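You operate a simulated robot arm through the tools that you are given. There is no shell and no other tool. Be economical: measure what you need, move in short steps, check, and stop when the job is done.

You run a simulated two-armed robot. Do the job below in one go: nothing can be reset, and whatever is moved stays where it is left.

TASK
On the grey worktop, fold the white cloth in half.
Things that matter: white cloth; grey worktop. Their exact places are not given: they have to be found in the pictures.

Only the result counts: the job must be done as asked and must still hold three seconds after the hand-in. Knocking over, shifting, dropping, spilling or breaking anything else fails it. Flat cloth is picked up by pressing the open fingertips on it (5 to 10 N) and closing them slowly along it; thin cloth reads only 2 to 8 mm in the jaws.

THE ROBOT
Two 7-joint arms with two-finger parallel grippers on one trunk, on a base that drives. Base frame: it is fixed to the floor where the robot stands at the start and does not move with it; the origin is under the middle of the robot, x ahead of it, y to its left, z up. Lengths are in mm, angles in degrees, forces in N, time in s.
The left shoulder is at the start at [70, 163, 1220], the right one opposite. Places, roughly: grey worktop [700, -300, 900]. Payload 3.43 kg a hand.
The TCP of each hand is the grasp point between the finger pads, 34 mm short of the fingertips. In the tool frame z runs along the fingers and y along their closing line. Largest opening 128 mm; finger width 24, thickness 12; the body of the gripper, 48 by 130 mm, starts 96 mm behind the TCP.
Orientation is that of the tool frame in the base frame, as a unit quaternion [x, y, z, w]. With the fingers straight down and closing along the base's y, the tool's x points along the base's -x, its y along +y and its z along -z.

THE INTERFACE
- The arms move only by the tool send_rows. It takes "left_motion", "right_motion" or both (then of equal length, played together; a hand with none holds still); each is a list of rows, each a list of 2 entries, a list of its own where there are three numbers: the shift along the tool's x, y, z in units of 150 mm (1.0 is 150 mm), then the turn, a rotation vector about the tool's x, y, z in units of 45 degrees (1.0 is 45 degrees). In form: [[[x, y, z], [rx, ry, rz]], ...]. A call has 1 to 8 rows; each row is the pose to reach, as a shift and turn from the pose commanded when the call began, along the tool's axes at that moment. "left_claw" and "right_claw" are, for a hand that has rows, the finger opening in mm, from 0 to 128, set as the call begins (left out, the last holds). A call with a number of a shift or a turn outside -1 to 1 is refused whole. Each row takes 0.2 s and may step no farther than 50 mm and 8.6 degrees from the row before; otherwise, or with a gripper value out of range, the whole call is refused. A pose out of reach is approached as far as the arm can. The call stops where the force on the tool passes 40 N (or 10 N more than at its start, if that is more) or the arm is blocked; 0.2 s more then pass. The fingers move at their own pace (about 153 mm/s each) and stop on an object; they squeeze with about 23 N. The grip force told is the motor's: it shows also when the fingers shut on nothing. Time passes only in rows, and 0.2 s behind the last, so rows that repeat a pose let the fingers close. It gives the time, the measured TCP pose, the force on the tool (base axes), the opening and the grip force at its end, in the units of the frame above (readings bear some noise), and new pictures: "views" is both (left out), scene, wrist or none (wrist: the cameras of the hands that moved).
- Cameras (640 x 400 px; columns grow to the right, rows downward): "scene" is now at [136.1, 10.7, 1441.6]; the picture's right is [0.12, -0.99, 0.00], its down [-0.62, -0.08, -0.78] and it looks along [0.78, 0.10, -0.62] (base axes); focal length 251 px, centre (320, 200). "left" rides on the left gripper at [76, 11, -160] in its tool frame; the picture's right is [-0.15, 0.99, 0.00], its down [-0.88, -0.13, -0.46] and it looks along [-0.45, -0.07, 0.89] (tool axes); focal length 234 px, centre (320, 200). "right" rides on the right gripper at [76, -11, -160] in its tool frame; the picture's right is [0.15, 0.99, 0.00], its down [-0.88, 0.13, -0.46] and it looks along [-0.45, 0.07, 0.89] (tool axes); focal length 234 px, centre (320, 200).
- slide_trunk(by): slides the trunk up (or, below 0, down) by that many mm; the arms and the scene camera ride with it, the base frame stays. It gives what a move gives, with no picture.
- roll_base(legs): drives the robot by 1 to 6 legs, each [ahead, left, turn to the left] in mm, mm and degrees, along the robot's own axes; the way and the turn of a leg run together, so that a leg with both is an arc; at most 1500 mm and 180 degrees a leg. The arms and the cameras ride along, it lands a little off, and it stops where it bumps. It gives what a move gives, and a new picture of the scene camera.
- turn_head(pan, tilt): turns the head with the scene camera to pan (to the left, within 86 degrees either way) and tilt (down, from -29 to 69), counted from straight ahead of the robot. It gives what a move gives, and a new picture of the scene camera.
- point_at(camera, pixels): for up to 12 pixels [column, row] of the newest picture of that camera ("zoom" is the newest enlarged one), the place [x, y, z] in the base frame of the surface seen there, good to about 2 mm. No time passes.
- enlarge(camera, box): a new picture of the part [left, top, right, bottom] of that camera's present view, enlarged. No time passes.
- job_done(): hands the job in; it is judged then, once.

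Keep the steps short. Do not move on a guess: measure, check each grasp and each placing, and mend mistakes. In all there are 80 turns and 260 pictures (those below and enlarged ones count). Leave the grippers open and the arms clear of the work at the hand-in unless told otherwise, and finish with a single line.

The tools are called as name(argument=value, ...) on one line, values as JSON. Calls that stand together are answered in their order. send_rows: Moves the arms, as the interface text tells. Its arguments: {"type":"object","properties":{"left_motion":{"type":"array"},"left_claw":{"type":"number"},"right_motion":{"type":"array"},"right_claw":{"type":"number"},"views":{"type":"string","enum":["both","scene","wrist","none"]}},"required":[]} The other tools are called the same way: slide_trunk (by) slides the trunk up or down; roll_base (legs) drives the base; turn_head (pan, tilt) turns the head that bears the scene camera; point_at (camera, pixels) gives the place of the surface under pixels of a picture; enlarge (camera, box) takes an enlarged picture of a part of a camera's view; job_done () hands the job in.

At the start:

```text
time: 0.0
left_tcp_pos: [664.8, 282.4, 1043.2]
left_orientation: [-0.001, 1.0, -0.001, 0.0]
left_contact_force: [-0.2, 1.2, -0.1]
left_grip_width: 127.8
left_gripper_force: 0.0
right_tcp_pos: [567.3, -200.3, 1144.1]
right_orientation: [0.001, 1.0, 0.0, 0.001]
right_contact_force: [0.7, -0.7, -0.2]
right_grip_width: 128.1
right_gripper_force: 0.1
trunk travel left (down, up): [-700.0, 240.0]
robot x, y, heading: [1.4, 1.7, 0.3]
head pan, tilt: [7.2, 38.5]
```

scene: 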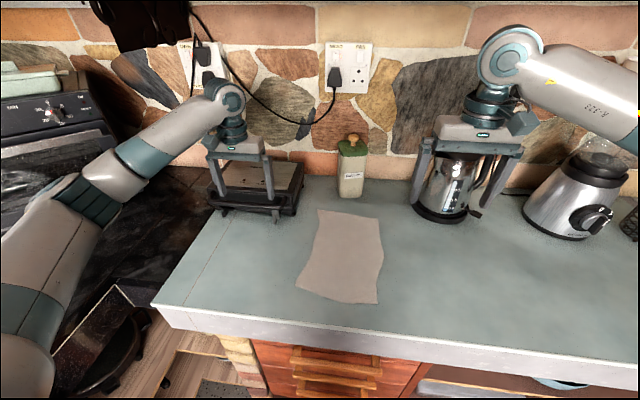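
right: 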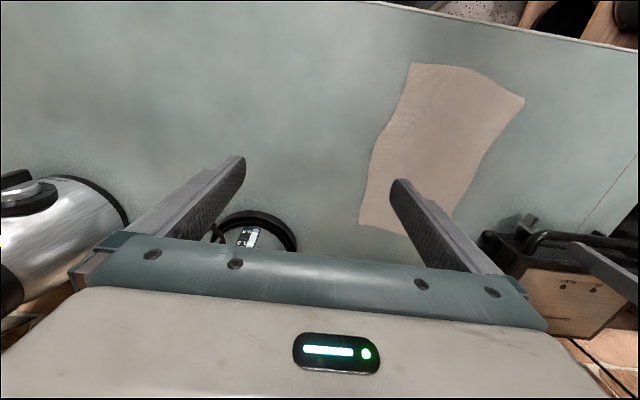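
left: 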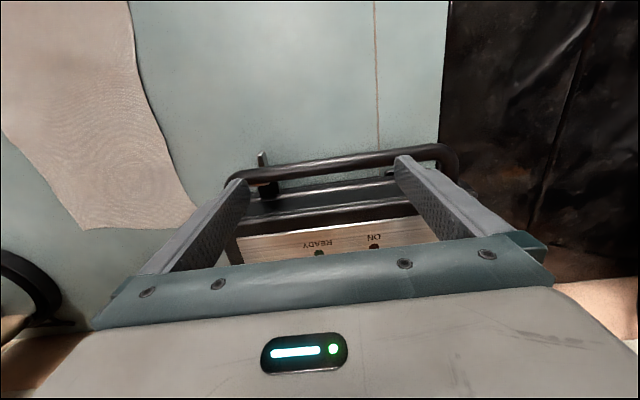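

The cloth lies in the scene picture with corners near (319,210), (380,219), (378,303) and (297,290). I'll measure these corners, the edge midpoints and the worktop.

point_at(camera="scene", pixels=[[320, 211], [379, 220], [377, 302], [299, 289], [382, 260], [310, 250], [345, 255], [420, 260], [250, 260], [340, 298], [348, 215], [340, 320]])

enlarge(camera="scene", box=[260, 180, 420, 330])

```text
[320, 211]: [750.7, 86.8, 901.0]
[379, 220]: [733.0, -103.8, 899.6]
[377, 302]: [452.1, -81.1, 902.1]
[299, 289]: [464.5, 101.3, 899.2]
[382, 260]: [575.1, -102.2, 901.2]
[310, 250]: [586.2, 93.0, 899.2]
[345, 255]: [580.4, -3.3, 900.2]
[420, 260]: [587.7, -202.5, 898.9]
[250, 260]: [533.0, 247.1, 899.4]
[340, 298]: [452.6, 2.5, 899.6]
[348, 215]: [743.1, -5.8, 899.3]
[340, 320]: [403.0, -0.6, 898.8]
```

```text
2.67 times, centred on (340, 255) of scene
```

zoom: 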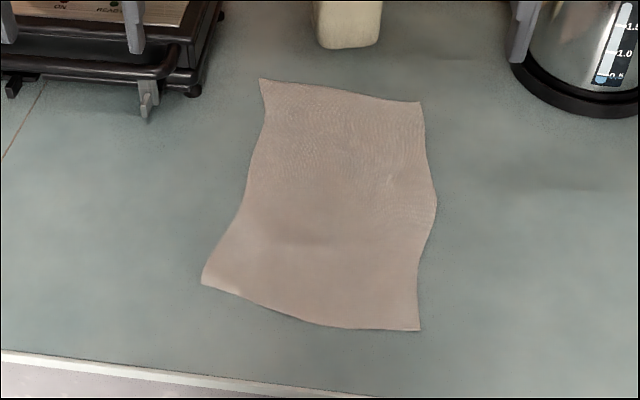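

The worktop is at z≈899. The cloth is about 190 (y) by 290 (x). I plan to pinch both near corners with the two hands and carry them to the far corners. First I'll measure the obstacles behind the cloth: the bottle, the grill and the press.

point_at(camera="scene", pixels=[[350, 192], [353, 140], [275, 210], [302, 168], [290, 205], [212, 190], [440, 215], [417, 180], [460, 160], [416, 150], [270, 195], [200, 290]])

```text
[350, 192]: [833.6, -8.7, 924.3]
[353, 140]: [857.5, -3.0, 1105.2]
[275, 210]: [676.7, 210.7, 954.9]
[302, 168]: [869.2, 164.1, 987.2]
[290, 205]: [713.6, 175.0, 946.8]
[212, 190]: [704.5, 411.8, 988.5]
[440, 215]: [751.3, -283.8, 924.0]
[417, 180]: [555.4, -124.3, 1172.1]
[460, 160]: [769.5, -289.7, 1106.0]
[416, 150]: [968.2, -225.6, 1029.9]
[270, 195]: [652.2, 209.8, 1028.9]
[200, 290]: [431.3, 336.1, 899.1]
```

All clear of the cloth: the grill is at y>165 (top about 990), the bottle at x>830 and the press at y<-225. Next I raise the left hand and bring both hands over the near corners, each turning its first 45° (left +, right −) so that the fingers will close along x with the cameras outward.

send_rows(left_motion=[[[0.0, 0, -0.2], [0, 0, 0.125]], [[0.1, -0.1, -0.38], [0, 0, 0.25]], [[0.25, -0.25, -0.38], [0, 0, 0.375]], [[0.4, -0.4, -0.38], [0, 0, 0.5]], [[0.55, -0.55, -0.38], [0, 0, 0.625]], [[0.7, -0.7, -0.38], [0, 0, 0.75]], [[0.85, -0.85, -0.38], [0, 0, 0.875]], [[1.0, -1.0, -0.38], [0, 0, 1.0]]], right_motion=[[[0.05, 0.06, 0.03], [0, 0, -0.125]], [[0.11, 0.13, 0.07], [0, 0, -0.25]], [[0.17, 0.2, 0.11], [0, 0, -0.375]], [[0.23, 0.27, 0.15], [0, 0, -0.5]], [[0.29, 0.34, 0.19], [0, 0, -0.625]], [[0.35, 0.4, 0.22], [0, 0, -0.75]], [[0.4, 0.47, 0.26], [0, 0, -0.875]], [[0.45, 0.53, 0.29], [0, 0, -1.0]]], views="scene")

```text
time: 1.8
left_tcp_pos: [513.7, 132.1, 1100.3]
left_orientation: [0.383, 0.924, 0.001, 0.0]
left_contact_force: [0.0, 0.6, 1.0]
left_grip_width: 128.1
left_gripper_force: 0.1
right_tcp_pos: [500.7, -121.8, 1102.6]
right_orientation: [-0.382, 0.924, 0.0, 0.002]
right_contact_force: [-0.6, -0.3, 0.3]
right_grip_width: 127.8
right_gripper_force: 0.0
trunk travel left (down, up): [-700.0, 240.0]
robot x, y, heading: [-3.6, -0.3, 0.1]
head pan, tilt: [7.2, 38.5]
```

scene: 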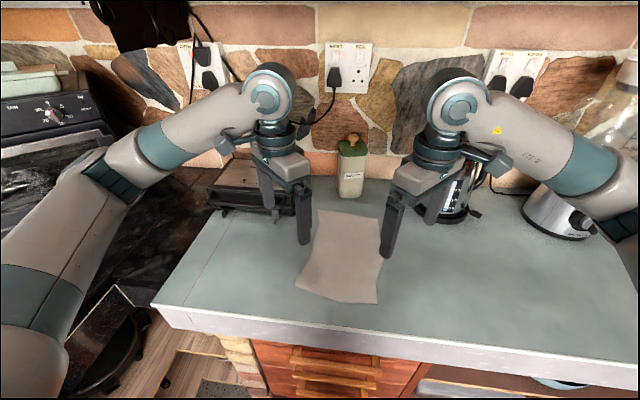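

Both turns went well. Next come the other 45° and a descent to TCP z≈1040 over the near corners, left at about (487,80) and right at about (477,-63), with the openings reduced to 40.

send_rows(left_motion=[[[-0.012, -0.046, 0.05], [0, 0, 0.125]], [[-0.025, -0.093, 0.1], [0, 0, 0.25]], [[-0.037, -0.14, 0.15], [0, 0, 0.375]], [[-0.05, -0.186, 0.2], [0, 0, 0.5]], [[-0.062, -0.232, 0.25], [0, 0, 0.625]], [[-0.074, -0.28, 0.3], [0, 0, 0.75]], [[-0.087, -0.325, 0.35], [0, 0, 0.875]], [[-0.099, -0.372, 0.4], [0, 0, 1.0]]], right_motion=[[[-0.02, 0.05, 0.05], [0, 0, -0.125]], [[-0.041, 0.1, 0.1], [0, 0, -0.25]], [[-0.062, 0.15, 0.15], [0, 0, -0.375]], [[-0.083, 0.2, 0.2], [0, 0, -0.5]], [[-0.103, 0.25, 0.25], [0, 0, -0.625]], [[-0.124, 0.3, 0.3], [0, 0, -0.75]], [[-0.145, 0.35, 0.35], [0, 0, -0.875]], [[-0.165, 0.4, 0.4], [0, 0, -1.0]]], left_claw=40, right_claw=40, views="both")

```text
time: 3.6
left_tcp_pos: [485.9, 81.4, 1039.3]
left_orientation: [0.708, 0.706, 0.0, 0.0]
left_contact_force: [-0.5, 0.3, 0.3]
left_grip_width: 39.7
left_gripper_force: 0.0
right_tcp_pos: [477.7, -65.1, 1043.7]
right_orientation: [-0.69, 0.724, 0.0, 0.0]
right_contact_force: [-1.1, 0.5, -0.2]
right_grip_width: 39.7
right_gripper_force: 0.1
right hand out of reach, approached as far as the arm can: row 8
trunk travel left (down, up): [-700.0, 240.0]
robot x, y, heading: [1.0, 3.0, -0.2]
head pan, tilt: [7.2, 38.5]
```

scene: 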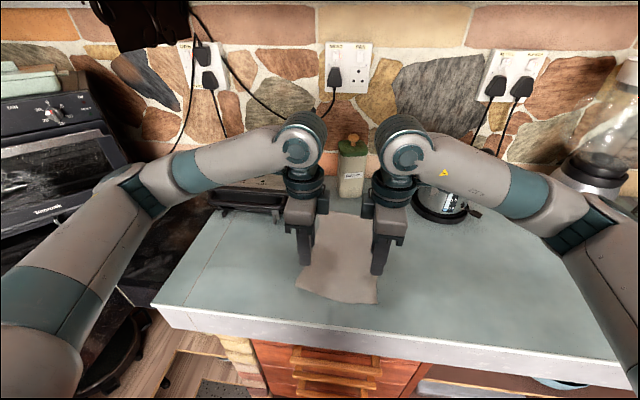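
right: 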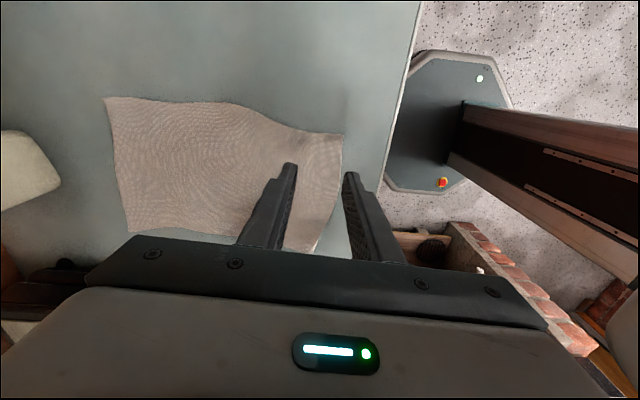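
left: 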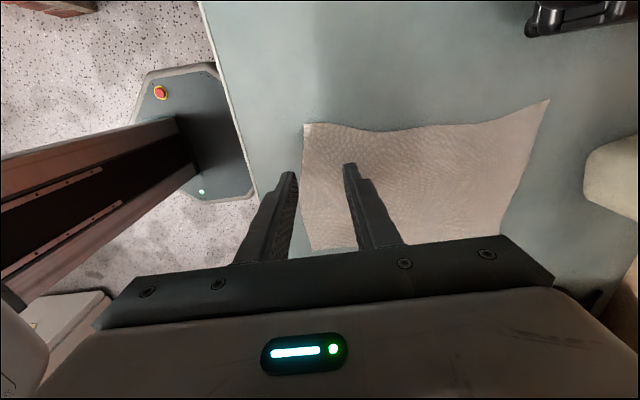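

The right wrist is near its turning limit at about −87°, so I'll back both hands off a little. Before that, I'll measure the near edge precisely in the wrist views.

point_at(camera="left", pixels=[[306, 127], [306, 160], [309, 200], [314, 246], [335, 133], [375, 134], [480, 127], [545, 103], [505, 225]])

point_at(camera="right", pixels=[[339, 137], [338, 170], [328, 205], [316, 245], [300, 131], [250, 113], [108, 100], [130, 228]])

```text
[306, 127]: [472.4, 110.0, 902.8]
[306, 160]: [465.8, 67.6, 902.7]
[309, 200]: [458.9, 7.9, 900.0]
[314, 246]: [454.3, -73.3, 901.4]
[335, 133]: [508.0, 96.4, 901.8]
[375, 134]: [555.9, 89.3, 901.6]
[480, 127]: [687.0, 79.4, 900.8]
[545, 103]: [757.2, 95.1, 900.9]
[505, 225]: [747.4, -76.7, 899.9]
```

```text
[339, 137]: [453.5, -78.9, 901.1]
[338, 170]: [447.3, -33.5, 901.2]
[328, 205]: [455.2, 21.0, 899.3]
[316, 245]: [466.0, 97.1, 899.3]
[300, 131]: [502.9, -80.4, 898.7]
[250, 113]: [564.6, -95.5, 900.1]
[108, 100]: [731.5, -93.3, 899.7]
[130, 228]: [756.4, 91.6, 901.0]
```

Near edge: left corner at about (468,106), right corner at about (452,-80). I'll back the wrists off by 9° and 15°, centre left at (497,80) and right at (484,-62), and descend to TCP z≈960. That puts the fingertips 27 mm above the cloth. Opening 36.

send_rows(left_motion=[[[-0.003, 0.02, 0.13], [0, 0, -0.05]], [[-0.006, 0.04, 0.27], [0, 0, -0.1]], [[-0.008, 0.06, 0.4], [0, 0, -0.15]], [[-0.01, 0.073, 0.53], [0, 0, -0.2]], [[-0.01, 0.073, 0.53], [0, 0, -0.2]]], right_motion=[[[-0.005, -0.01, 0.13], [0, 0, 0.08]], [[-0.01, -0.02, 0.27], [0, 0, 0.166]], [[-0.015, -0.03, 0.4], [0, 0, 0.25]], [[-0.02, -0.04, 0.55], [0, 0, 0.333]], [[-0.02, -0.04, 0.55], [0, 0, 0.333]]], left_claw=36, right_claw=36, views="wrist")

```text
time: 4.8
left_tcp_pos: [496.0, 80.5, 961.0]
left_orientation: [0.649, 0.761, 0.0, 0.0]
left_contact_force: [0.1, 0.8, 0.3]
left_grip_width: 36.1
left_gripper_force: 0.0
right_tcp_pos: [482.4, -62.2, 963.5]
right_orientation: [-0.608, 0.794, 0.0, -0.001]
right_contact_force: [-0.2, 0.5, -0.1]
right_grip_width: 36.0
right_gripper_force: 0.1
trunk travel left (down, up): [-700.0, 240.0]
robot x, y, heading: [-1.6, 2.7, -0.2]
head pan, tilt: [7.2, 38.5]
```

right: 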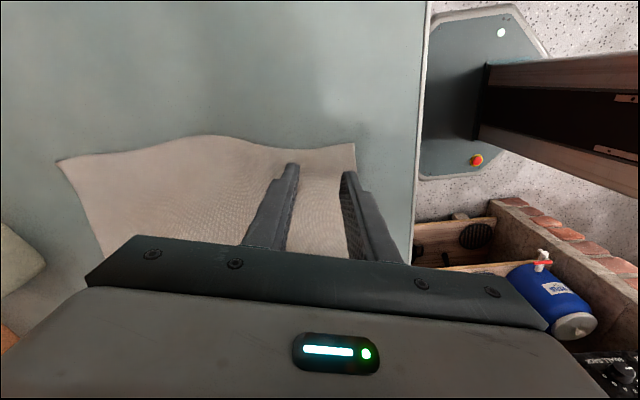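
left: 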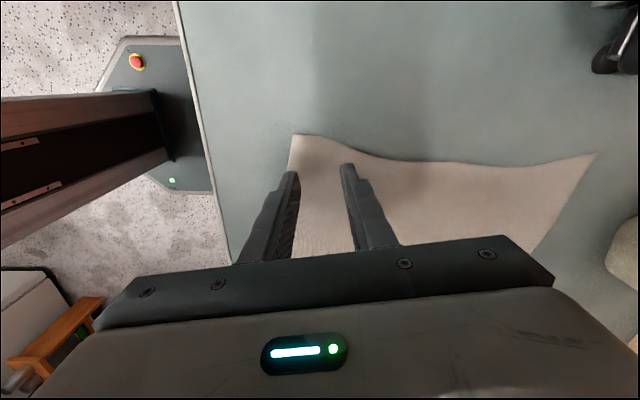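

Both near fingers sit just inside the edge. I'll shift left 4 mm further in and go down to TCP z≈938, just above contact.

send_rows(left_motion=[[[0, 0.025, 0.07], [0, 0, 0]], [[0, 0.025, 0.14], [0, 0, 0]], [[0, 0.025, 0.15], [0, 0, 0]]], right_motion=[[[0, 0, 0.07], [0, 0, 0]], [[0, 0, 0.15], [0, 0, 0]], [[0, 0, 0.165], [0, 0, 0]]], views="wrist")

```text
time: 5.6
left_tcp_pos: [500.3, 80.8, 938.0]
left_orientation: [0.649, 0.761, 0.001, 0.0]
left_contact_force: [0.4, -0.6, 0.1]
left_grip_width: 35.9
left_gripper_force: 0.0
right_tcp_pos: [482.3, -62.0, 937.9]
right_orientation: [-0.608, 0.794, -0.001, 0.0]
right_contact_force: [-0.2, 0.6, 0.0]
right_grip_width: 36.2
right_gripper_force: 0.1
trunk travel left (down, up): [-700.0, 240.0]
robot x, y, heading: [-0.4, -1.2, -0.2]
head pan, tilt: [7.2, 38.5]
```

right: 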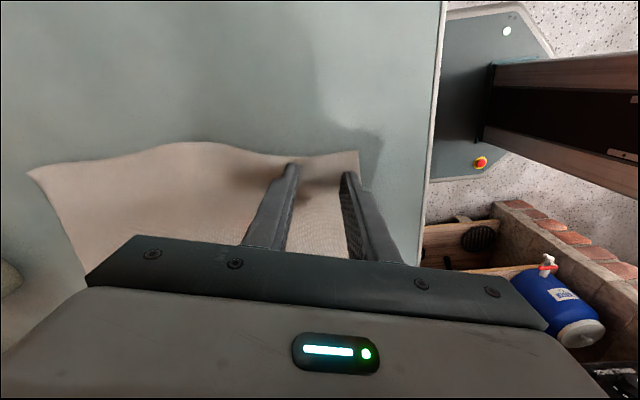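
left: 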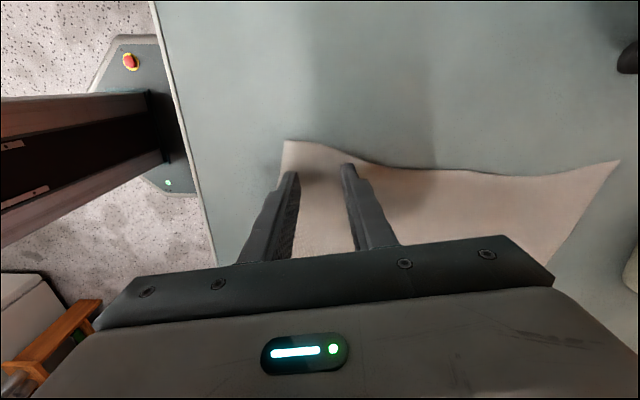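

The fingertips are over the cloth inside the edge on both sides. I'll press down in 1–2 mm steps to find contact.

send_rows(left_motion=[[[0, 0, 0.01], [0, 0, 0]], [[0, 0, 0.02], [0, 0, 0]], [[0, 0, 0.027], [0, 0, 0]]], right_motion=[[[0, 0, 0.01], [0, 0, 0]], [[0, 0, 0.02], [0, 0, 0]], [[0, 0, 0.027], [0, 0, 0]]], views="none")

```text
time: 6.4
left_tcp_pos: [499.3, 80.8, 935.2]
left_orientation: [0.648, 0.762, 0.0, 0.002]
left_contact_force: [1.2, 0.8, 8.9]
left_grip_width: 35.6
left_gripper_force: 0.0
right_tcp_pos: [483.3, -62.2, 935.2]
right_orientation: [-0.608, 0.794, 0.0, 0.001]
right_contact_force: [2.0, 0.0, 13.1]
right_grip_width: 35.6
right_gripper_force: 0.1
trunk travel left (down, up): [-700.0, 240.0]
robot x, y, heading: [-0.6, -4.3, -0.1]
head pan, tilt: [7.2, 38.5]
```

Contact at 9 N (left) and 13 N (right). I'll ease the right hand by 0.6 mm and start closing slowly, first to 27.

send_rows(left_motion=[[[0, 0, 0], [0, 0, 0]]], right_motion=[[[0, 0, -0.005], [0, 0, 0]]], left_claw=27, right_claw=27, views="none")

send_rows(left_motion=[[[0, 0, 0], [0, 0, 0]]], right_motion=[[[0, 0, 0], [0, 0, 0]]], left_claw=18, right_claw=18, views="wrist")

```text
time: 6.8
left_tcp_pos: [499.5, 80.9, 934.7]
left_orientation: [0.649, 0.761, 0.0, 0.001]
left_contact_force: [-0.7, -0.7, 14.7]
left_grip_width: 26.5
left_gripper_force: 0.0
right_tcp_pos: [481.9, -61.4, 935.3]
right_orientation: [-0.608, 0.794, -0.001, 0.001]
right_contact_force: [-0.5, 0.8, 8.0]
right_grip_width: 26.2
right_gripper_force: 0.0
trunk travel left (down, up): [-700.0, 240.0]
robot x, y, heading: [-1.2, 1.0, 0.3]
head pan, tilt: [7.2, 38.5]
```

```text
time: 7.2
left_tcp_pos: [499.3, 82.4, 935.1]
left_orientation: [0.649, 0.761, 0.0, 0.0]
left_contact_force: [1.2, -1.8, 16.5]
left_grip_width: 17.0
left_gripper_force: 0.0
right_tcp_pos: [481.7, -62.4, 935.7]
right_orientation: [-0.608, 0.794, -0.001, 0.0]
right_contact_force: [-0.5, 3.1, 6.9]
right_grip_width: 17.5
right_gripper_force: 0.0
trunk travel left (down, up): [-700.0, 240.0]
robot x, y, heading: [-1.6, 2.4, 0.1]
head pan, tilt: [7.2, 38.5]
```

right: 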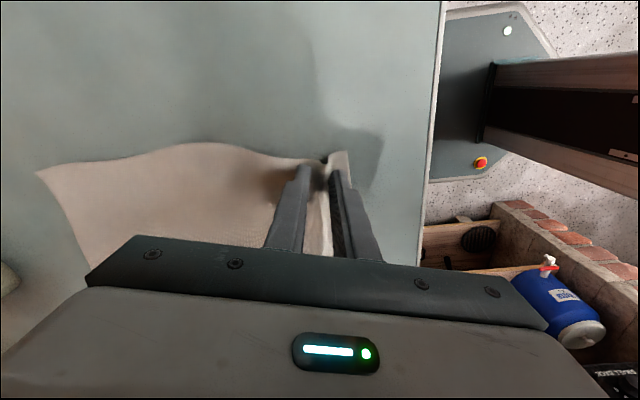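
left: 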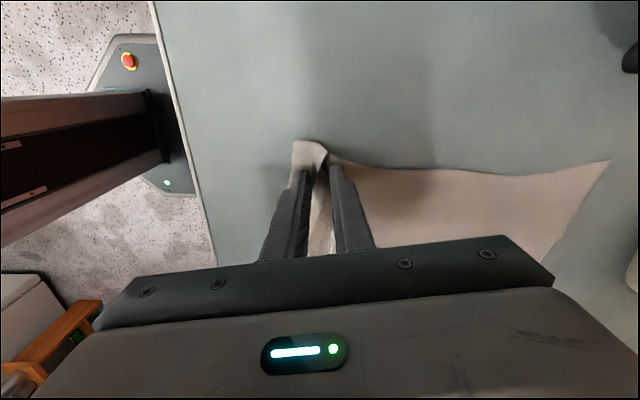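

The cloth is bulging up between the fingertips on both sides, which is what I want. I'll ease the left by 0.6 mm and keep closing.

send_rows(left_motion=[[[0, 0, -0.004], [0, 0, 0]]], right_motion=[[[0, 0, 0], [0, 0, 0]]], left_claw=9, right_claw=9, views="none")

send_rows(left_motion=[[[0, 0, 0], [0, 0, 0]], [[0, 0, 0], [0, 0, 0]]], right_motion=[[[0, 0, 0], [0, 0, 0]], [[0, 0, 0], [0, 0, 0]]], left_claw=0, right_claw=0, views="wrist")

```text
time: 7.6
left_tcp_pos: [499.0, 80.7, 935.1]
left_orientation: [0.649, 0.761, 0.0, 0.001]
left_contact_force: [0.3, -5.1, 13.2]
left_grip_width: 8.9
left_gripper_force: 0.0
right_tcp_pos: [481.9, -62.5, 935.8]
right_orientation: [-0.609, 0.793, 0.0, 0.001]
right_contact_force: [-0.7, 2.9, 7.8]
right_grip_width: 9.1
right_gripper_force: 0.4
trunk travel left (down, up): [-700.0, 240.0]
robot x, y, heading: [3.6, -1.0, -0.2]
head pan, tilt: [7.2, 38.5]
```

```text
time: 8.2
left_tcp_pos: [498.7, 81.3, 934.7]
left_orientation: [0.65, 0.76, 0.0, 0.0]
left_contact_force: [-0.6, -5.5, 12.3]
left_grip_width: 2.2
left_gripper_force: 23.1
right_tcp_pos: [481.4, -61.7, 934.4]
right_orientation: [-0.609, 0.793, 0.0, 0.002]
right_contact_force: [-0.2, 5.0, 7.9]
right_grip_width: 2.5
right_gripper_force: 23.3
trunk travel left (down, up): [-700.0, 240.0]
robot x, y, heading: [-1.1, 2.0, 0.1]
head pan, tilt: [7.2, 38.5]
```

right: 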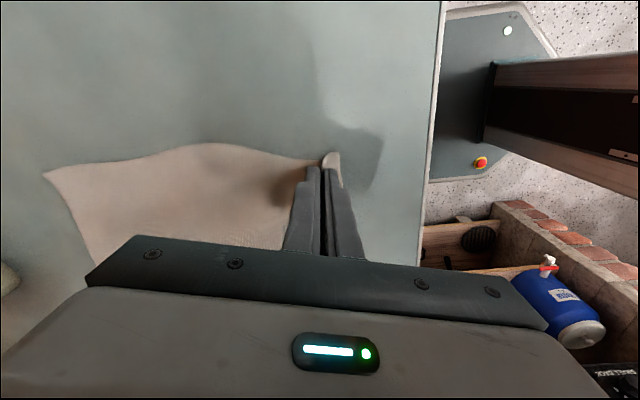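
left: 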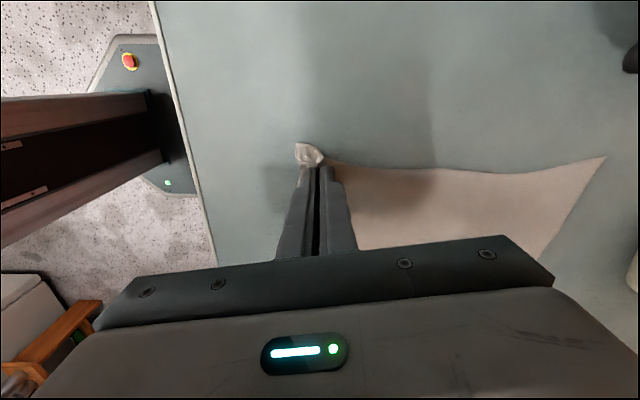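

Both read 2.2–2.5 mm with cloth between the fingers. I'll lift 45 mm and check the grips.

send_rows(left_motion=[[[0, 0, -0.07], [0, 0, 0]], [[0, 0, -0.15], [0, 0, 0]], [[0, 0, -0.23], [0, 0, 0]], [[0, 0, -0.3], [0, 0, 0]]], right_motion=[[[0, 0, -0.07], [0, 0, 0]], [[0, 0, -0.15], [0, 0, 0]], [[0, 0, -0.23], [0, 0, 0]], [[0, 0, -0.3], [0, 0, 0]]], views="both")

```text
time: 9.2
left_tcp_pos: [500.3, 81.5, 979.0]
left_orientation: [0.649, 0.761, 0.0, -0.001]
left_contact_force: [-0.4, -2.1, -0.3]
left_grip_width: 2.1
left_gripper_force: 23.3
right_tcp_pos: [481.9, -59.9, 978.2]
right_orientation: [-0.609, 0.793, 0.001, 0.0]
right_contact_force: [0.1, 2.5, 0.0]
right_grip_width: 1.9
right_gripper_force: 23.0
trunk travel left (down, up): [-700.0, 240.0]
robot x, y, heading: [-0.1, -1.8, 0.0]
head pan, tilt: [7.2, 38.5]
```

scene: 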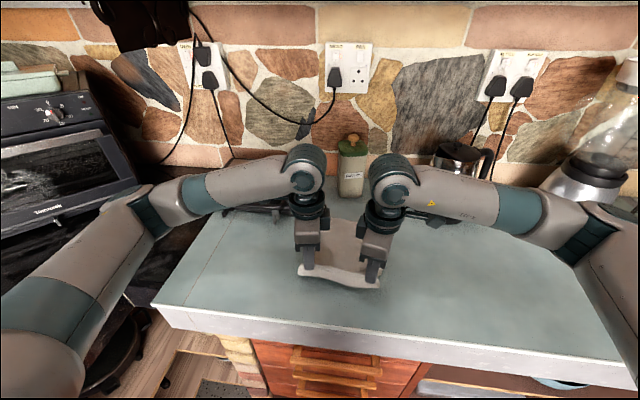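
right: 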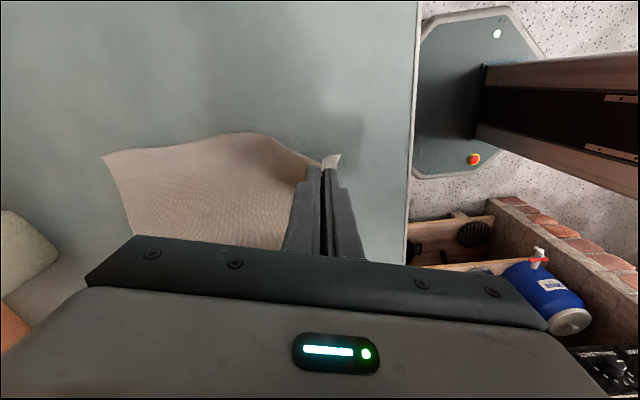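
left: 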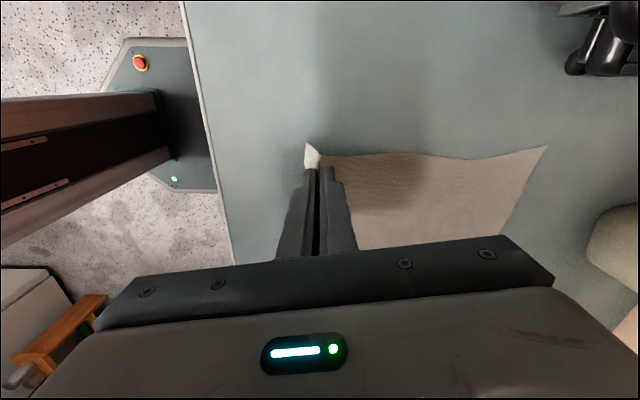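

Both corners are held, with the near edge lifted (scene, around (340,275)). Now the first half of the fold arc: up 75 mm and 115 mm forward with both hands together.

send_rows(left_motion=[[[-0.016, 0.099, -0.147], [0, 0, 0]], [[-0.03, 0.231, -0.28], [0, 0, 0]], [[-0.051, 0.363, -0.38], [0, 0, 0]], [[-0.066, 0.495, -0.447], [0, 0, 0]], [[-0.08, 0.628, -0.487], [0, 0, 0]], [[-0.101, 0.76, -0.5], [0, 0, 0]]], right_motion=[[[-0.026, -0.097, -0.147], [0, 0, 0]], [[-0.048, -0.229, -0.28], [0, 0, 0]], [[-0.069, -0.361, -0.38], [0, 0, 0]], [[-0.097, -0.492, -0.447], [0, 0, 0]], [[-0.119, -0.624, -0.487], [0, 0, 0]], [[-0.147, -0.755, -0.5], [0, 0, 0]]], views="both")

```text
time: 10.6
left_tcp_pos: [615.9, 82.5, 1053.2]
left_orientation: [0.651, 0.759, -0.002, -0.001]
left_contact_force: [-12.0, -23.8, -2.1]
left_grip_width: 2.3
left_gripper_force: 22.6
right_tcp_pos: [549.2, -64.5, 1041.6]
right_orientation: [-0.608, 0.794, 0.0, 0.003]
right_contact_force: [12.4, 23.5, 2.4]
right_grip_width: 2.1
right_gripper_force: 22.9
right hand out of reach, approached as far as the arm can: row 4, 5, 6
trunk travel left (down, up): [-700.0, 240.0]
robot x, y, heading: [0.5, -0.4, 0.1]
head pan, tilt: [7.2, 38.5]
```

scene: 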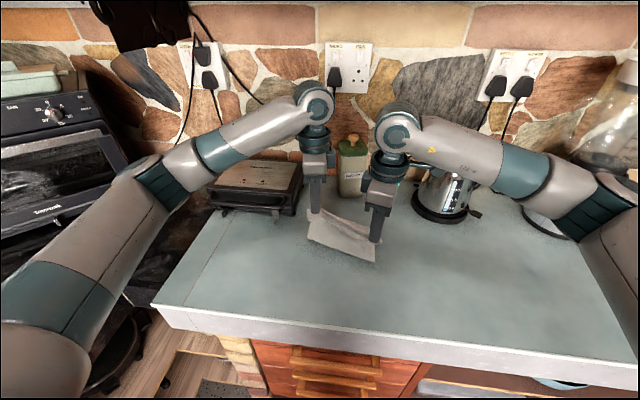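
right: 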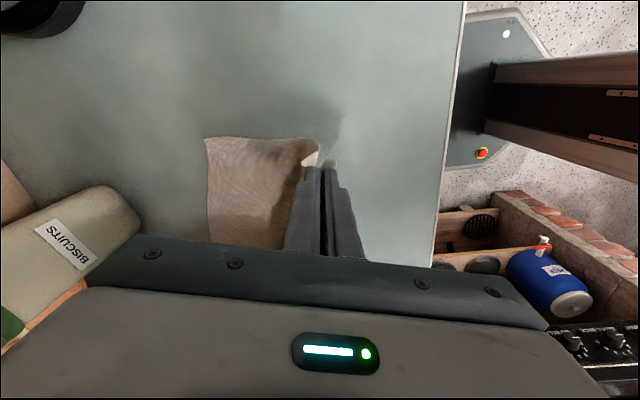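
left: 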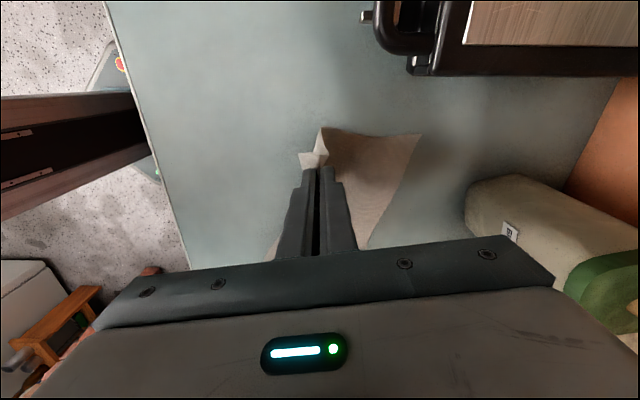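

The right hand lagged at x=549 because of its wrist limit, so the cloth is pulled tight (27 N). I'll bring the left hand back 35 mm to relieve it and turn the right wrist back by 24° to regain reach.

send_rows(left_motion=[[[0.02, -0.13, 0], [0, 0, 0]], [[0.037, -0.23, 0], [0, 0, 0]], [[0.037, -0.23, 0], [0, 0, 0]]], right_motion=[[[0, 0, 0], [0, 0, 0.18]], [[0, 0, 0], [0, 0, 0.36]], [[0, 0, 0], [0, 0, 0.54]]], views="none")

```text
time: 11.4
left_tcp_pos: [580.6, 85.7, 1053.2]
left_orientation: [0.648, 0.762, 0.0, 0.0]
left_contact_force: [-1.3, -5.8, 1.0]
left_grip_width: 2.0
left_gripper_force: 22.9
right_tcp_pos: [547.9, -67.3, 1040.0]
right_orientation: [-0.427, 0.904, -0.001, 0.0]
right_contact_force: [0.5, 5.3, 1.1]
right_grip_width: 2.0
right_gripper_force: 23.1
trunk travel left (down, up): [-700.0, 240.0]
robot x, y, heading: [2.8, 2.1, -0.4]
head pan, tilt: [7.2, 38.5]
```

Tension is back to about 5 N and both grips still read 2 mm. I'll continue together in four or so small rows, left to (655,88) and right to (630,-73), turning each wrist back another 16° on the way.

send_rows(left_motion=[[[-0.01, 0.08, 0.0], [0, 0, -0.07]], [[-0.026, 0.2, 0.01], [0, 0, -0.14]], [[-0.04, 0.3, 0.03], [0, 0, -0.21]], [[-0.053, 0.4, 0.06], [0, 0, -0.28]], [[-0.066, 0.496, 0.087], [0, 0, -0.356]]], right_motion=[[[-0.07, -0.1, -0.03], [0, 0, 0.1]], [[-0.14, -0.19, -0.05], [0, 0, 0.2]], [[-0.2, -0.28, -0.06], [0, 0, 0.28]], [[-0.26, -0.37, -0.05], [0, 0, 0.356]], [[-0.316, -0.448, -0.03], [0, 0, 0.356]]], views="both")

```text
time: 12.6
left_tcp_pos: [655.4, 85.5, 1041.4]
left_orientation: [0.538, 0.843, -0.002, -0.001]
left_contact_force: [-2.0, -21.1, 1.8]
left_grip_width: 2.0
left_gripper_force: 23.0
right_tcp_pos: [631.2, -71.0, 1046.4]
right_orientation: [-0.298, 0.954, 0.001, 0.0]
right_contact_force: [3.5, 20.5, -1.7]
right_grip_width: 2.6
right_gripper_force: 23.1
trunk travel left (down, up): [-700.0, 240.0]
robot x, y, heading: [2.6, -3.2, 0.2]
head pan, tilt: [7.2, 38.5]
```

scene: 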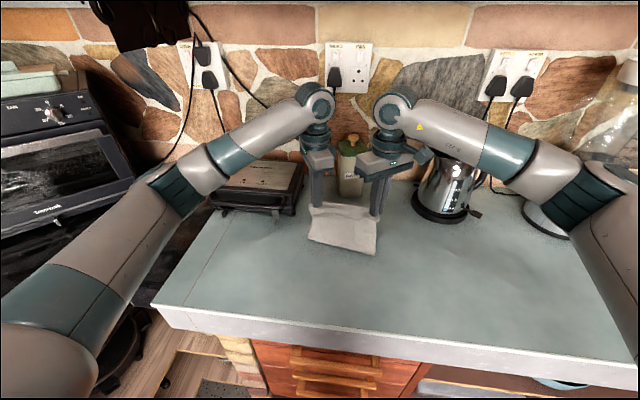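
right: 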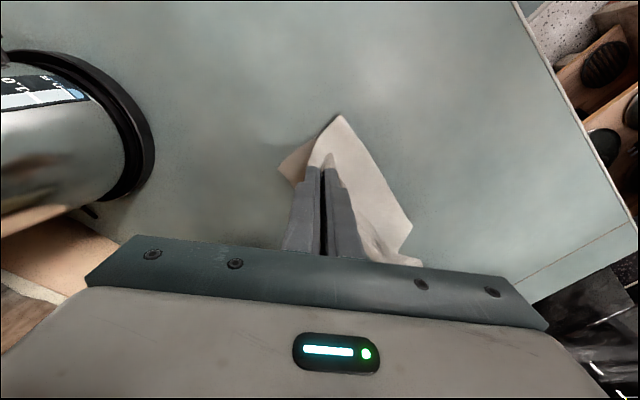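
left: 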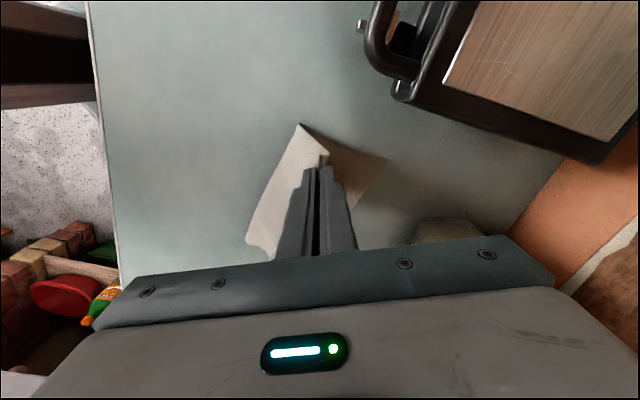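

The grips hold and the cloth is folding over. There is 21 N of sideways pull, so I'll bring the hands 10 mm closer on the next move. First I'll check that the far corners haven't moved.

point_at(camera="left", pixels=[[385, 158], [300, 128], [250, 240], [360, 200]])

point_at(camera="right", pixels=[[284, 169], [340, 120], [408, 224]])

enlarge(camera="scene", box=[270, 140, 430, 280])

```text
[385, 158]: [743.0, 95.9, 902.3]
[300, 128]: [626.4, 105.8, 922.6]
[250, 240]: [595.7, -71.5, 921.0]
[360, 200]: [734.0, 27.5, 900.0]
```

```text
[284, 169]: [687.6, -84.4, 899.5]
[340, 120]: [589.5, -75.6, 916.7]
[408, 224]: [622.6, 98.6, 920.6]
```

```text
2.86 times, centred on (350, 210) of scene
```

zoom: 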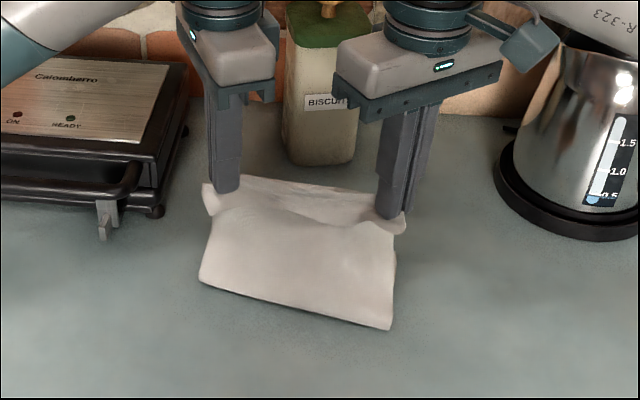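

The left far corner is at about (743,96), but the right far corner seems dragged to x≈688. I'll enlarge the wrist views to be sure before laying down.

enlarge(camera="left", box=[230, 100, 430, 260])

enlarge(camera="right", box=[240, 100, 440, 270])

point_at(camera="left", pixels=[[382, 160], [370, 180], [362, 192], [356, 202]])

point_at(camera="right", pixels=[[282, 168], [288, 180], [292, 186], [296, 160]])

```text
2.50 times, centred on (330, 180) of left
```

zoom: 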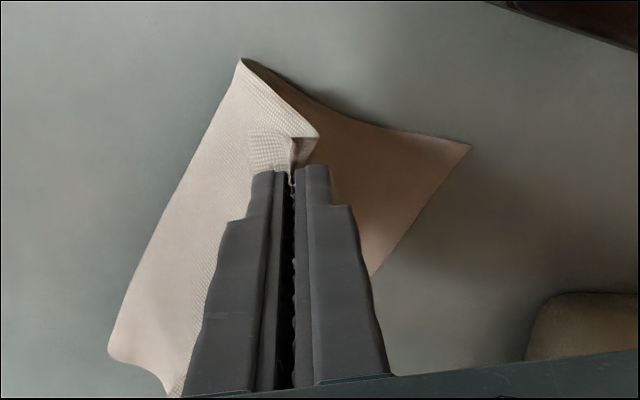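

```text
2.35 times, centred on (340, 185) of right
```

zoom: 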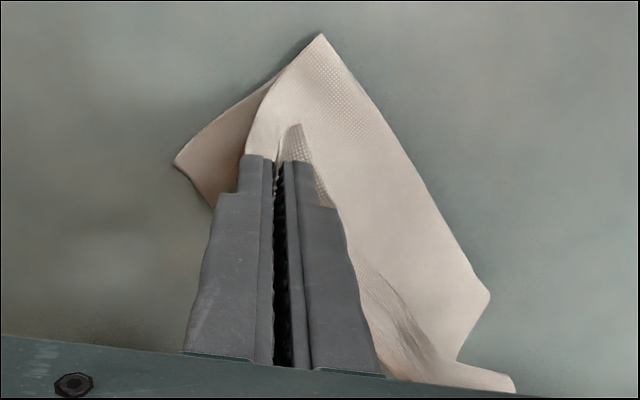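

```text
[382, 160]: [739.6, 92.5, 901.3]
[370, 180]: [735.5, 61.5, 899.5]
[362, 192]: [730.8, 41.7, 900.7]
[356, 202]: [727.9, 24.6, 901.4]
```

```text
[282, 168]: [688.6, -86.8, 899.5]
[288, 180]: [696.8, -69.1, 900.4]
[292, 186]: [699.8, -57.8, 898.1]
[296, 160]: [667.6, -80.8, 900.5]
```

Far corners are at left (743,94) and right (687,-88). The grip points are about 30 mm in from the cloth's edge, so I'll lay left at (713,78) and right at (662,-72). The tips go down to about 11 mm above the worktop.

send_rows(left_motion=[[[-0.05, 0.06, 0.06], [0, 0, 0]], [[-0.1, 0.15, 0.15], [0, 0, 0]], [[-0.15, 0.23, 0.28], [0, 0, 0]], [[-0.18, 0.29, 0.42], [0, 0, 0]], [[-0.2, 0.32, 0.55], [0, 0, 0]], [[-0.211, 0.328, 0.64], [0, 0, 0]]], right_motion=[[[-0.04, -0.03, 0.06], [0, 0, 0]], [[-0.08, -0.06, 0.16], [0, 0, 0]], [[-0.12, -0.09, 0.3], [0, 0, 0]], [[-0.14, -0.11, 0.44], [0, 0, 0]], [[-0.16, -0.12, 0.57], [0, 0, 0]], [[-0.166, -0.123, 0.673], [0, 0, 0]]], views="both")

```text
time: 14.0
left_tcp_pos: [713.3, 78.0, 946.0]
left_orientation: [0.537, 0.843, -0.001, 0.0]
left_contact_force: [-7.6, -20.9, 1.1]
left_grip_width: 2.2
left_gripper_force: 23.1
right_tcp_pos: [662.8, -72.1, 944.3]
right_orientation: [-0.299, 0.954, 0.0, 0.001]
right_contact_force: [6.9, 21.2, 0.4]
right_grip_width: 2.1
right_gripper_force: 23.6
trunk travel left (down, up): [-700.0, 240.0]
robot x, y, heading: [0.8, 3.2, -0.2]
head pan, tilt: [7.2, 38.5]
```

scene: 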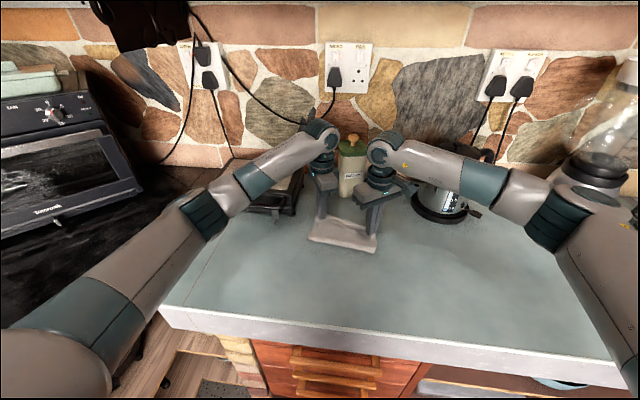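
right: 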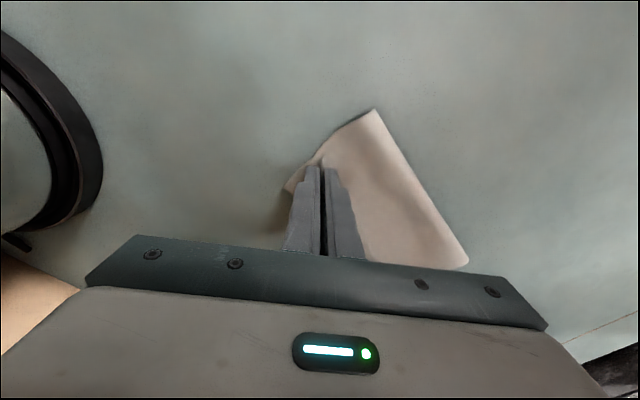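
left: 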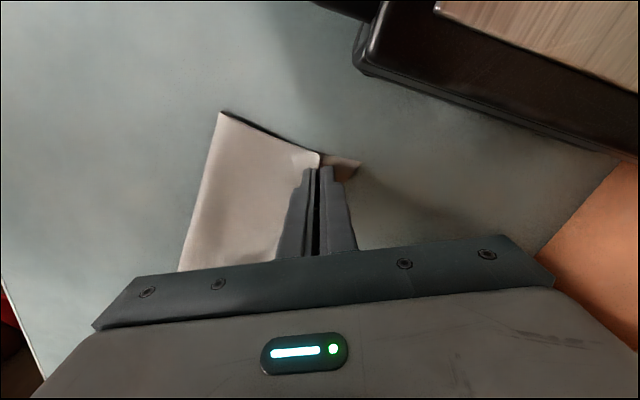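

Laid nicely, but there's still 21 N between the hands. I'll move them together by about 10 mm while lowering to TCP z≈938.

send_rows(left_motion=[[[-0.03, -0.01, 0.02], [0, 0, 0]], [[-0.03, -0.01, 0.05], [0, 0, 0]]], right_motion=[[[-0.03, 0.03, 0.02], [0, 0, 0]], [[-0.03, 0.03, 0.045], [0, 0, 0]]], views="wrist")

point_at(camera="left", pixels=[[222, 113], [182, 266], [318, 154], [357, 163], [345, 180]])

point_at(camera="right", pixels=[[373, 113], [466, 262], [320, 153], [289, 190]])

```text
time: 14.6
left_tcp_pos: [712.7, 73.9, 937.7]
left_orientation: [0.536, 0.844, 0.001, 0.0]
left_contact_force: [-1.0, -5.3, 2.4]
left_grip_width: 2.0
left_gripper_force: 23.4
right_tcp_pos: [662.1, -69.0, 936.7]
right_orientation: [-0.296, 0.955, -0.001, -0.001]
right_contact_force: [1.3, 3.9, 1.2]
right_grip_width: 2.5
right_gripper_force: 22.8
trunk travel left (down, up): [-700.0, 240.0]
robot x, y, heading: [-0.8, 4.0, 0.3]
head pan, tilt: [7.2, 38.5]
```

right: 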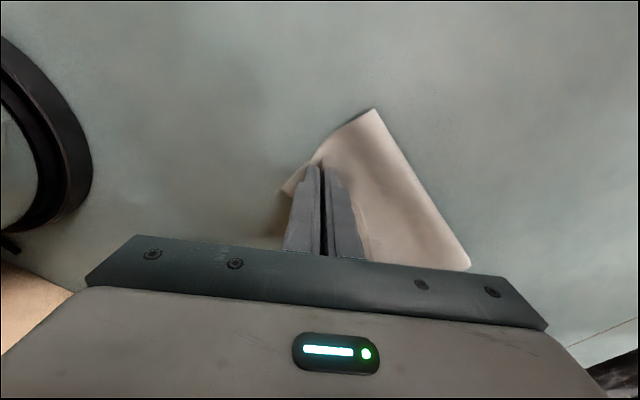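
left: 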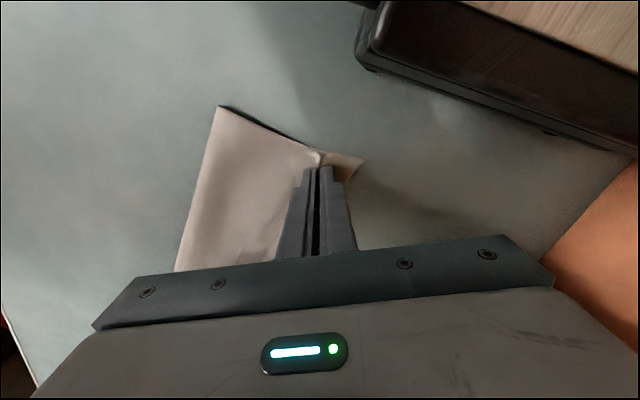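

```text
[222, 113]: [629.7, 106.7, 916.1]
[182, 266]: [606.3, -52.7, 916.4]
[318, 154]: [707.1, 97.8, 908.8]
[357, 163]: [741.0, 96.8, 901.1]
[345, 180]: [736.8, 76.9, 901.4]
```

```text
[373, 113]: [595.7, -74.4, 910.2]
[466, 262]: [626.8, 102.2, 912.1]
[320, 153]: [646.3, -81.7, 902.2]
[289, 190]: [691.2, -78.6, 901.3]
```

Tension is down to about 5 N. Now I'll release by opening both hands to 30 mm in place, then look.

send_rows(left_motion=[[[0, 0, 0], [0, 0, 0]], [[0, 0, -0.05], [0, 0, 0]], [[0, 0, -0.2], [0, 0, 0]], [[0, 0, -0.45], [0, 0, 0]], [[0, 0, -0.7], [0, 0, 0]]], right_motion=[[[0, 0, 0], [0, 0, 0]], [[0, 0, -0.05], [0, 0, 0]], [[0, 0, -0.2], [0, 0, 0]], [[0, 0, -0.45], [0, 0, 0]], [[0, 0, -0.7], [0, 0, 0]]], left_claw=30, right_claw=30, views="both")

enlarge(camera="scene", box=[270, 160, 430, 280])

```text
time: 15.8
left_tcp_pos: [711.7, 73.4, 1043.1]
left_orientation: [0.537, 0.844, 0.0, 0.0]
left_contact_force: [0.2, -0.1, 0.0]
left_grip_width: 30.2
left_gripper_force: 0.0
right_tcp_pos: [661.6, -66.4, 1045.6]
right_orientation: [-0.298, 0.955, -0.001, -0.001]
right_contact_force: [-0.1, 0.0, 0.5]
right_grip_width: 30.0
right_gripper_force: 0.0
trunk travel left (down, up): [-700.0, 240.0]
robot x, y, heading: [-0.5, 0.3, 0.1]
head pan, tilt: [7.2, 38.5]
```

scene: 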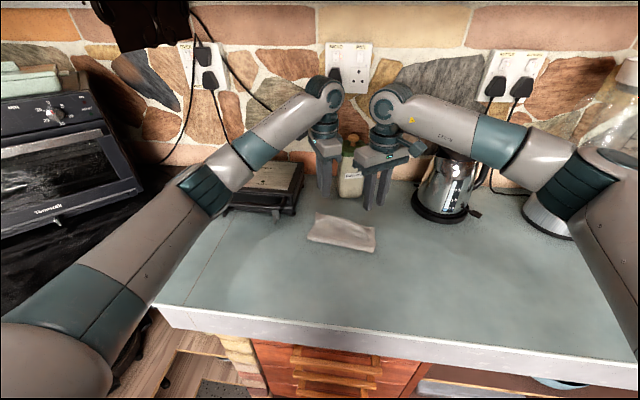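
right: 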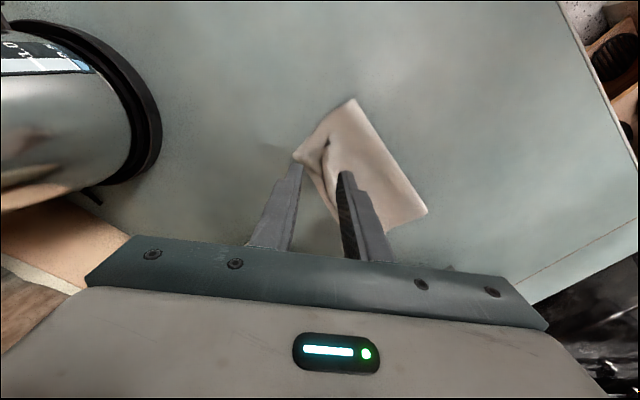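
left: 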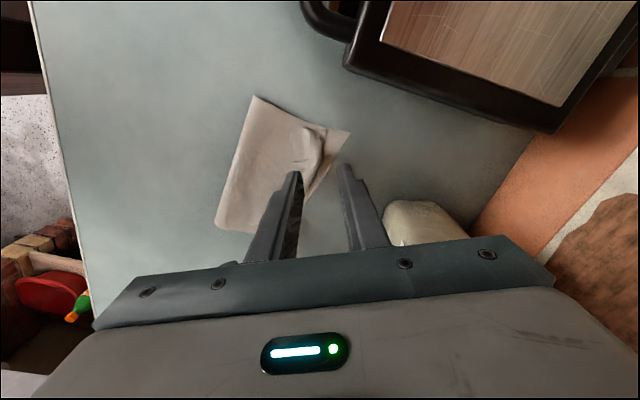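

```text
3.33 times, centred on (350, 220) of scene
```

zoom: 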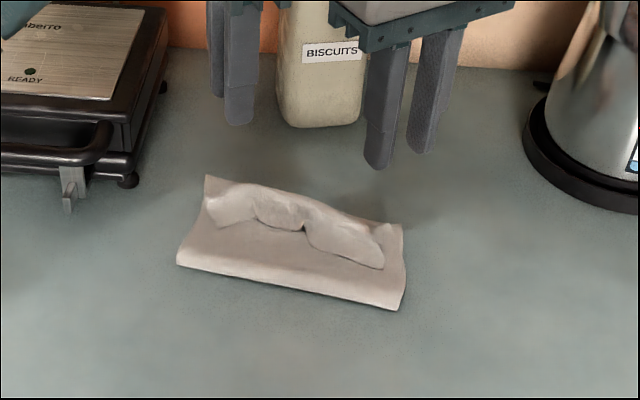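

Released. The fold is good, but a strip along the top edge is turned back toward the robot (zoom, (210–385, 190–265)). I'll measure it before flipping it outward.

point_at(camera="zoom", pixels=[[206, 180], [300, 200], [401, 228], [212, 222], [235, 205], [275, 210], [303, 232], [340, 230], [380, 262], [180, 262], [400, 305], [280, 255]])

```text
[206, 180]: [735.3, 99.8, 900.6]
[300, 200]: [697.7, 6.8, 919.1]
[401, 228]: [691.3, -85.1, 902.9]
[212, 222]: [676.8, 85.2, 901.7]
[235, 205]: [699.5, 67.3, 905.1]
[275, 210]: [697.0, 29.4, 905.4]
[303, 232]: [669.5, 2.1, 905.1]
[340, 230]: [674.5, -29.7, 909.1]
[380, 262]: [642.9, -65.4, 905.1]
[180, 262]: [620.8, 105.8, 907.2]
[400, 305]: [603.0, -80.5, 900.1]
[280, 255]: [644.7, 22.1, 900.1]
```

The turned-back strip has to be brushed outward. I'll turn both hands so their fingers are spread along y like a rake, and back off to the near side of the strip, staying high.

send_rows(left_motion=[[[0.017, -0.058, 0], [0, 0, -0.125]], [[0.034, -0.116, 0], [0, 0, -0.25]], [[0.05, -0.175, 0], [0, 0, -0.375]], [[0.067, -0.233, 0], [0, 0, -0.5]], [[0.084, -0.29, 0], [0, 0, -0.625]], [[0.1, -0.35, 0], [0, 0, -0.75]], [[0.118, -0.408, 0], [0, 0, -0.875]], [[0.135, -0.466, 0], [0, 0, -1.0]]], right_motion=[[[0.026, 0.035, 0], [0, 0, 0.096]], [[0.053, 0.07, 0], [0, 0, 0.192]], [[0.08, 0.104, 0], [0, 0, 0.289]], [[0.106, 0.139, 0], [0, 0, 0.385]], [[0.133, 0.173, 0], [0, 0, 0.48]], [[0.16, 0.208, 0], [0, 0, 0.577]], [[0.186, 0.242, 0], [0, 0, 0.674]], [[0.213, 0.277, 0], [0, 0, 0.77]]], left_claw=50, right_claw=40, views="wrist")

```text
time: 17.2
left_tcp_pos: [664.2, 72.6, 1041.3]
left_orientation: [0.274, 0.962, 0.002, 0.0]
left_contact_force: [1.8, 2.3, -0.2]
left_grip_width: 50.0
left_gripper_force: 0.1
right_tcp_pos: [627.3, -58.3, 1043.6]
right_orientation: [-0.085, 0.996, -0.001, -0.001]
right_contact_force: [-2.3, -2.2, 0.0]
right_grip_width: 40.0
right_gripper_force: 0.0
trunk travel left (down, up): [-700.0, 240.0]
robot x, y, heading: [1.2, -0.8, 0.1]
head pan, tilt: [7.2, 38.5]
stopped in row 6 (left hand): the force on the tool passed its limit (the readings are from after the stop); the commanded pose is now the measured one
```

right: 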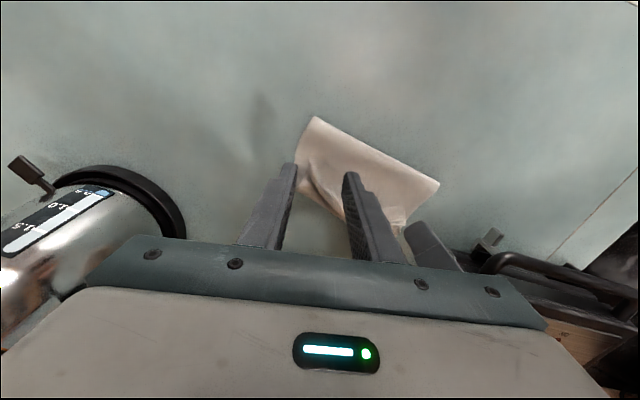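
left: 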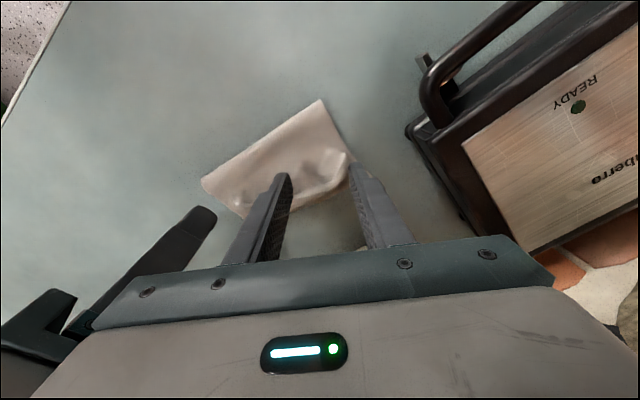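

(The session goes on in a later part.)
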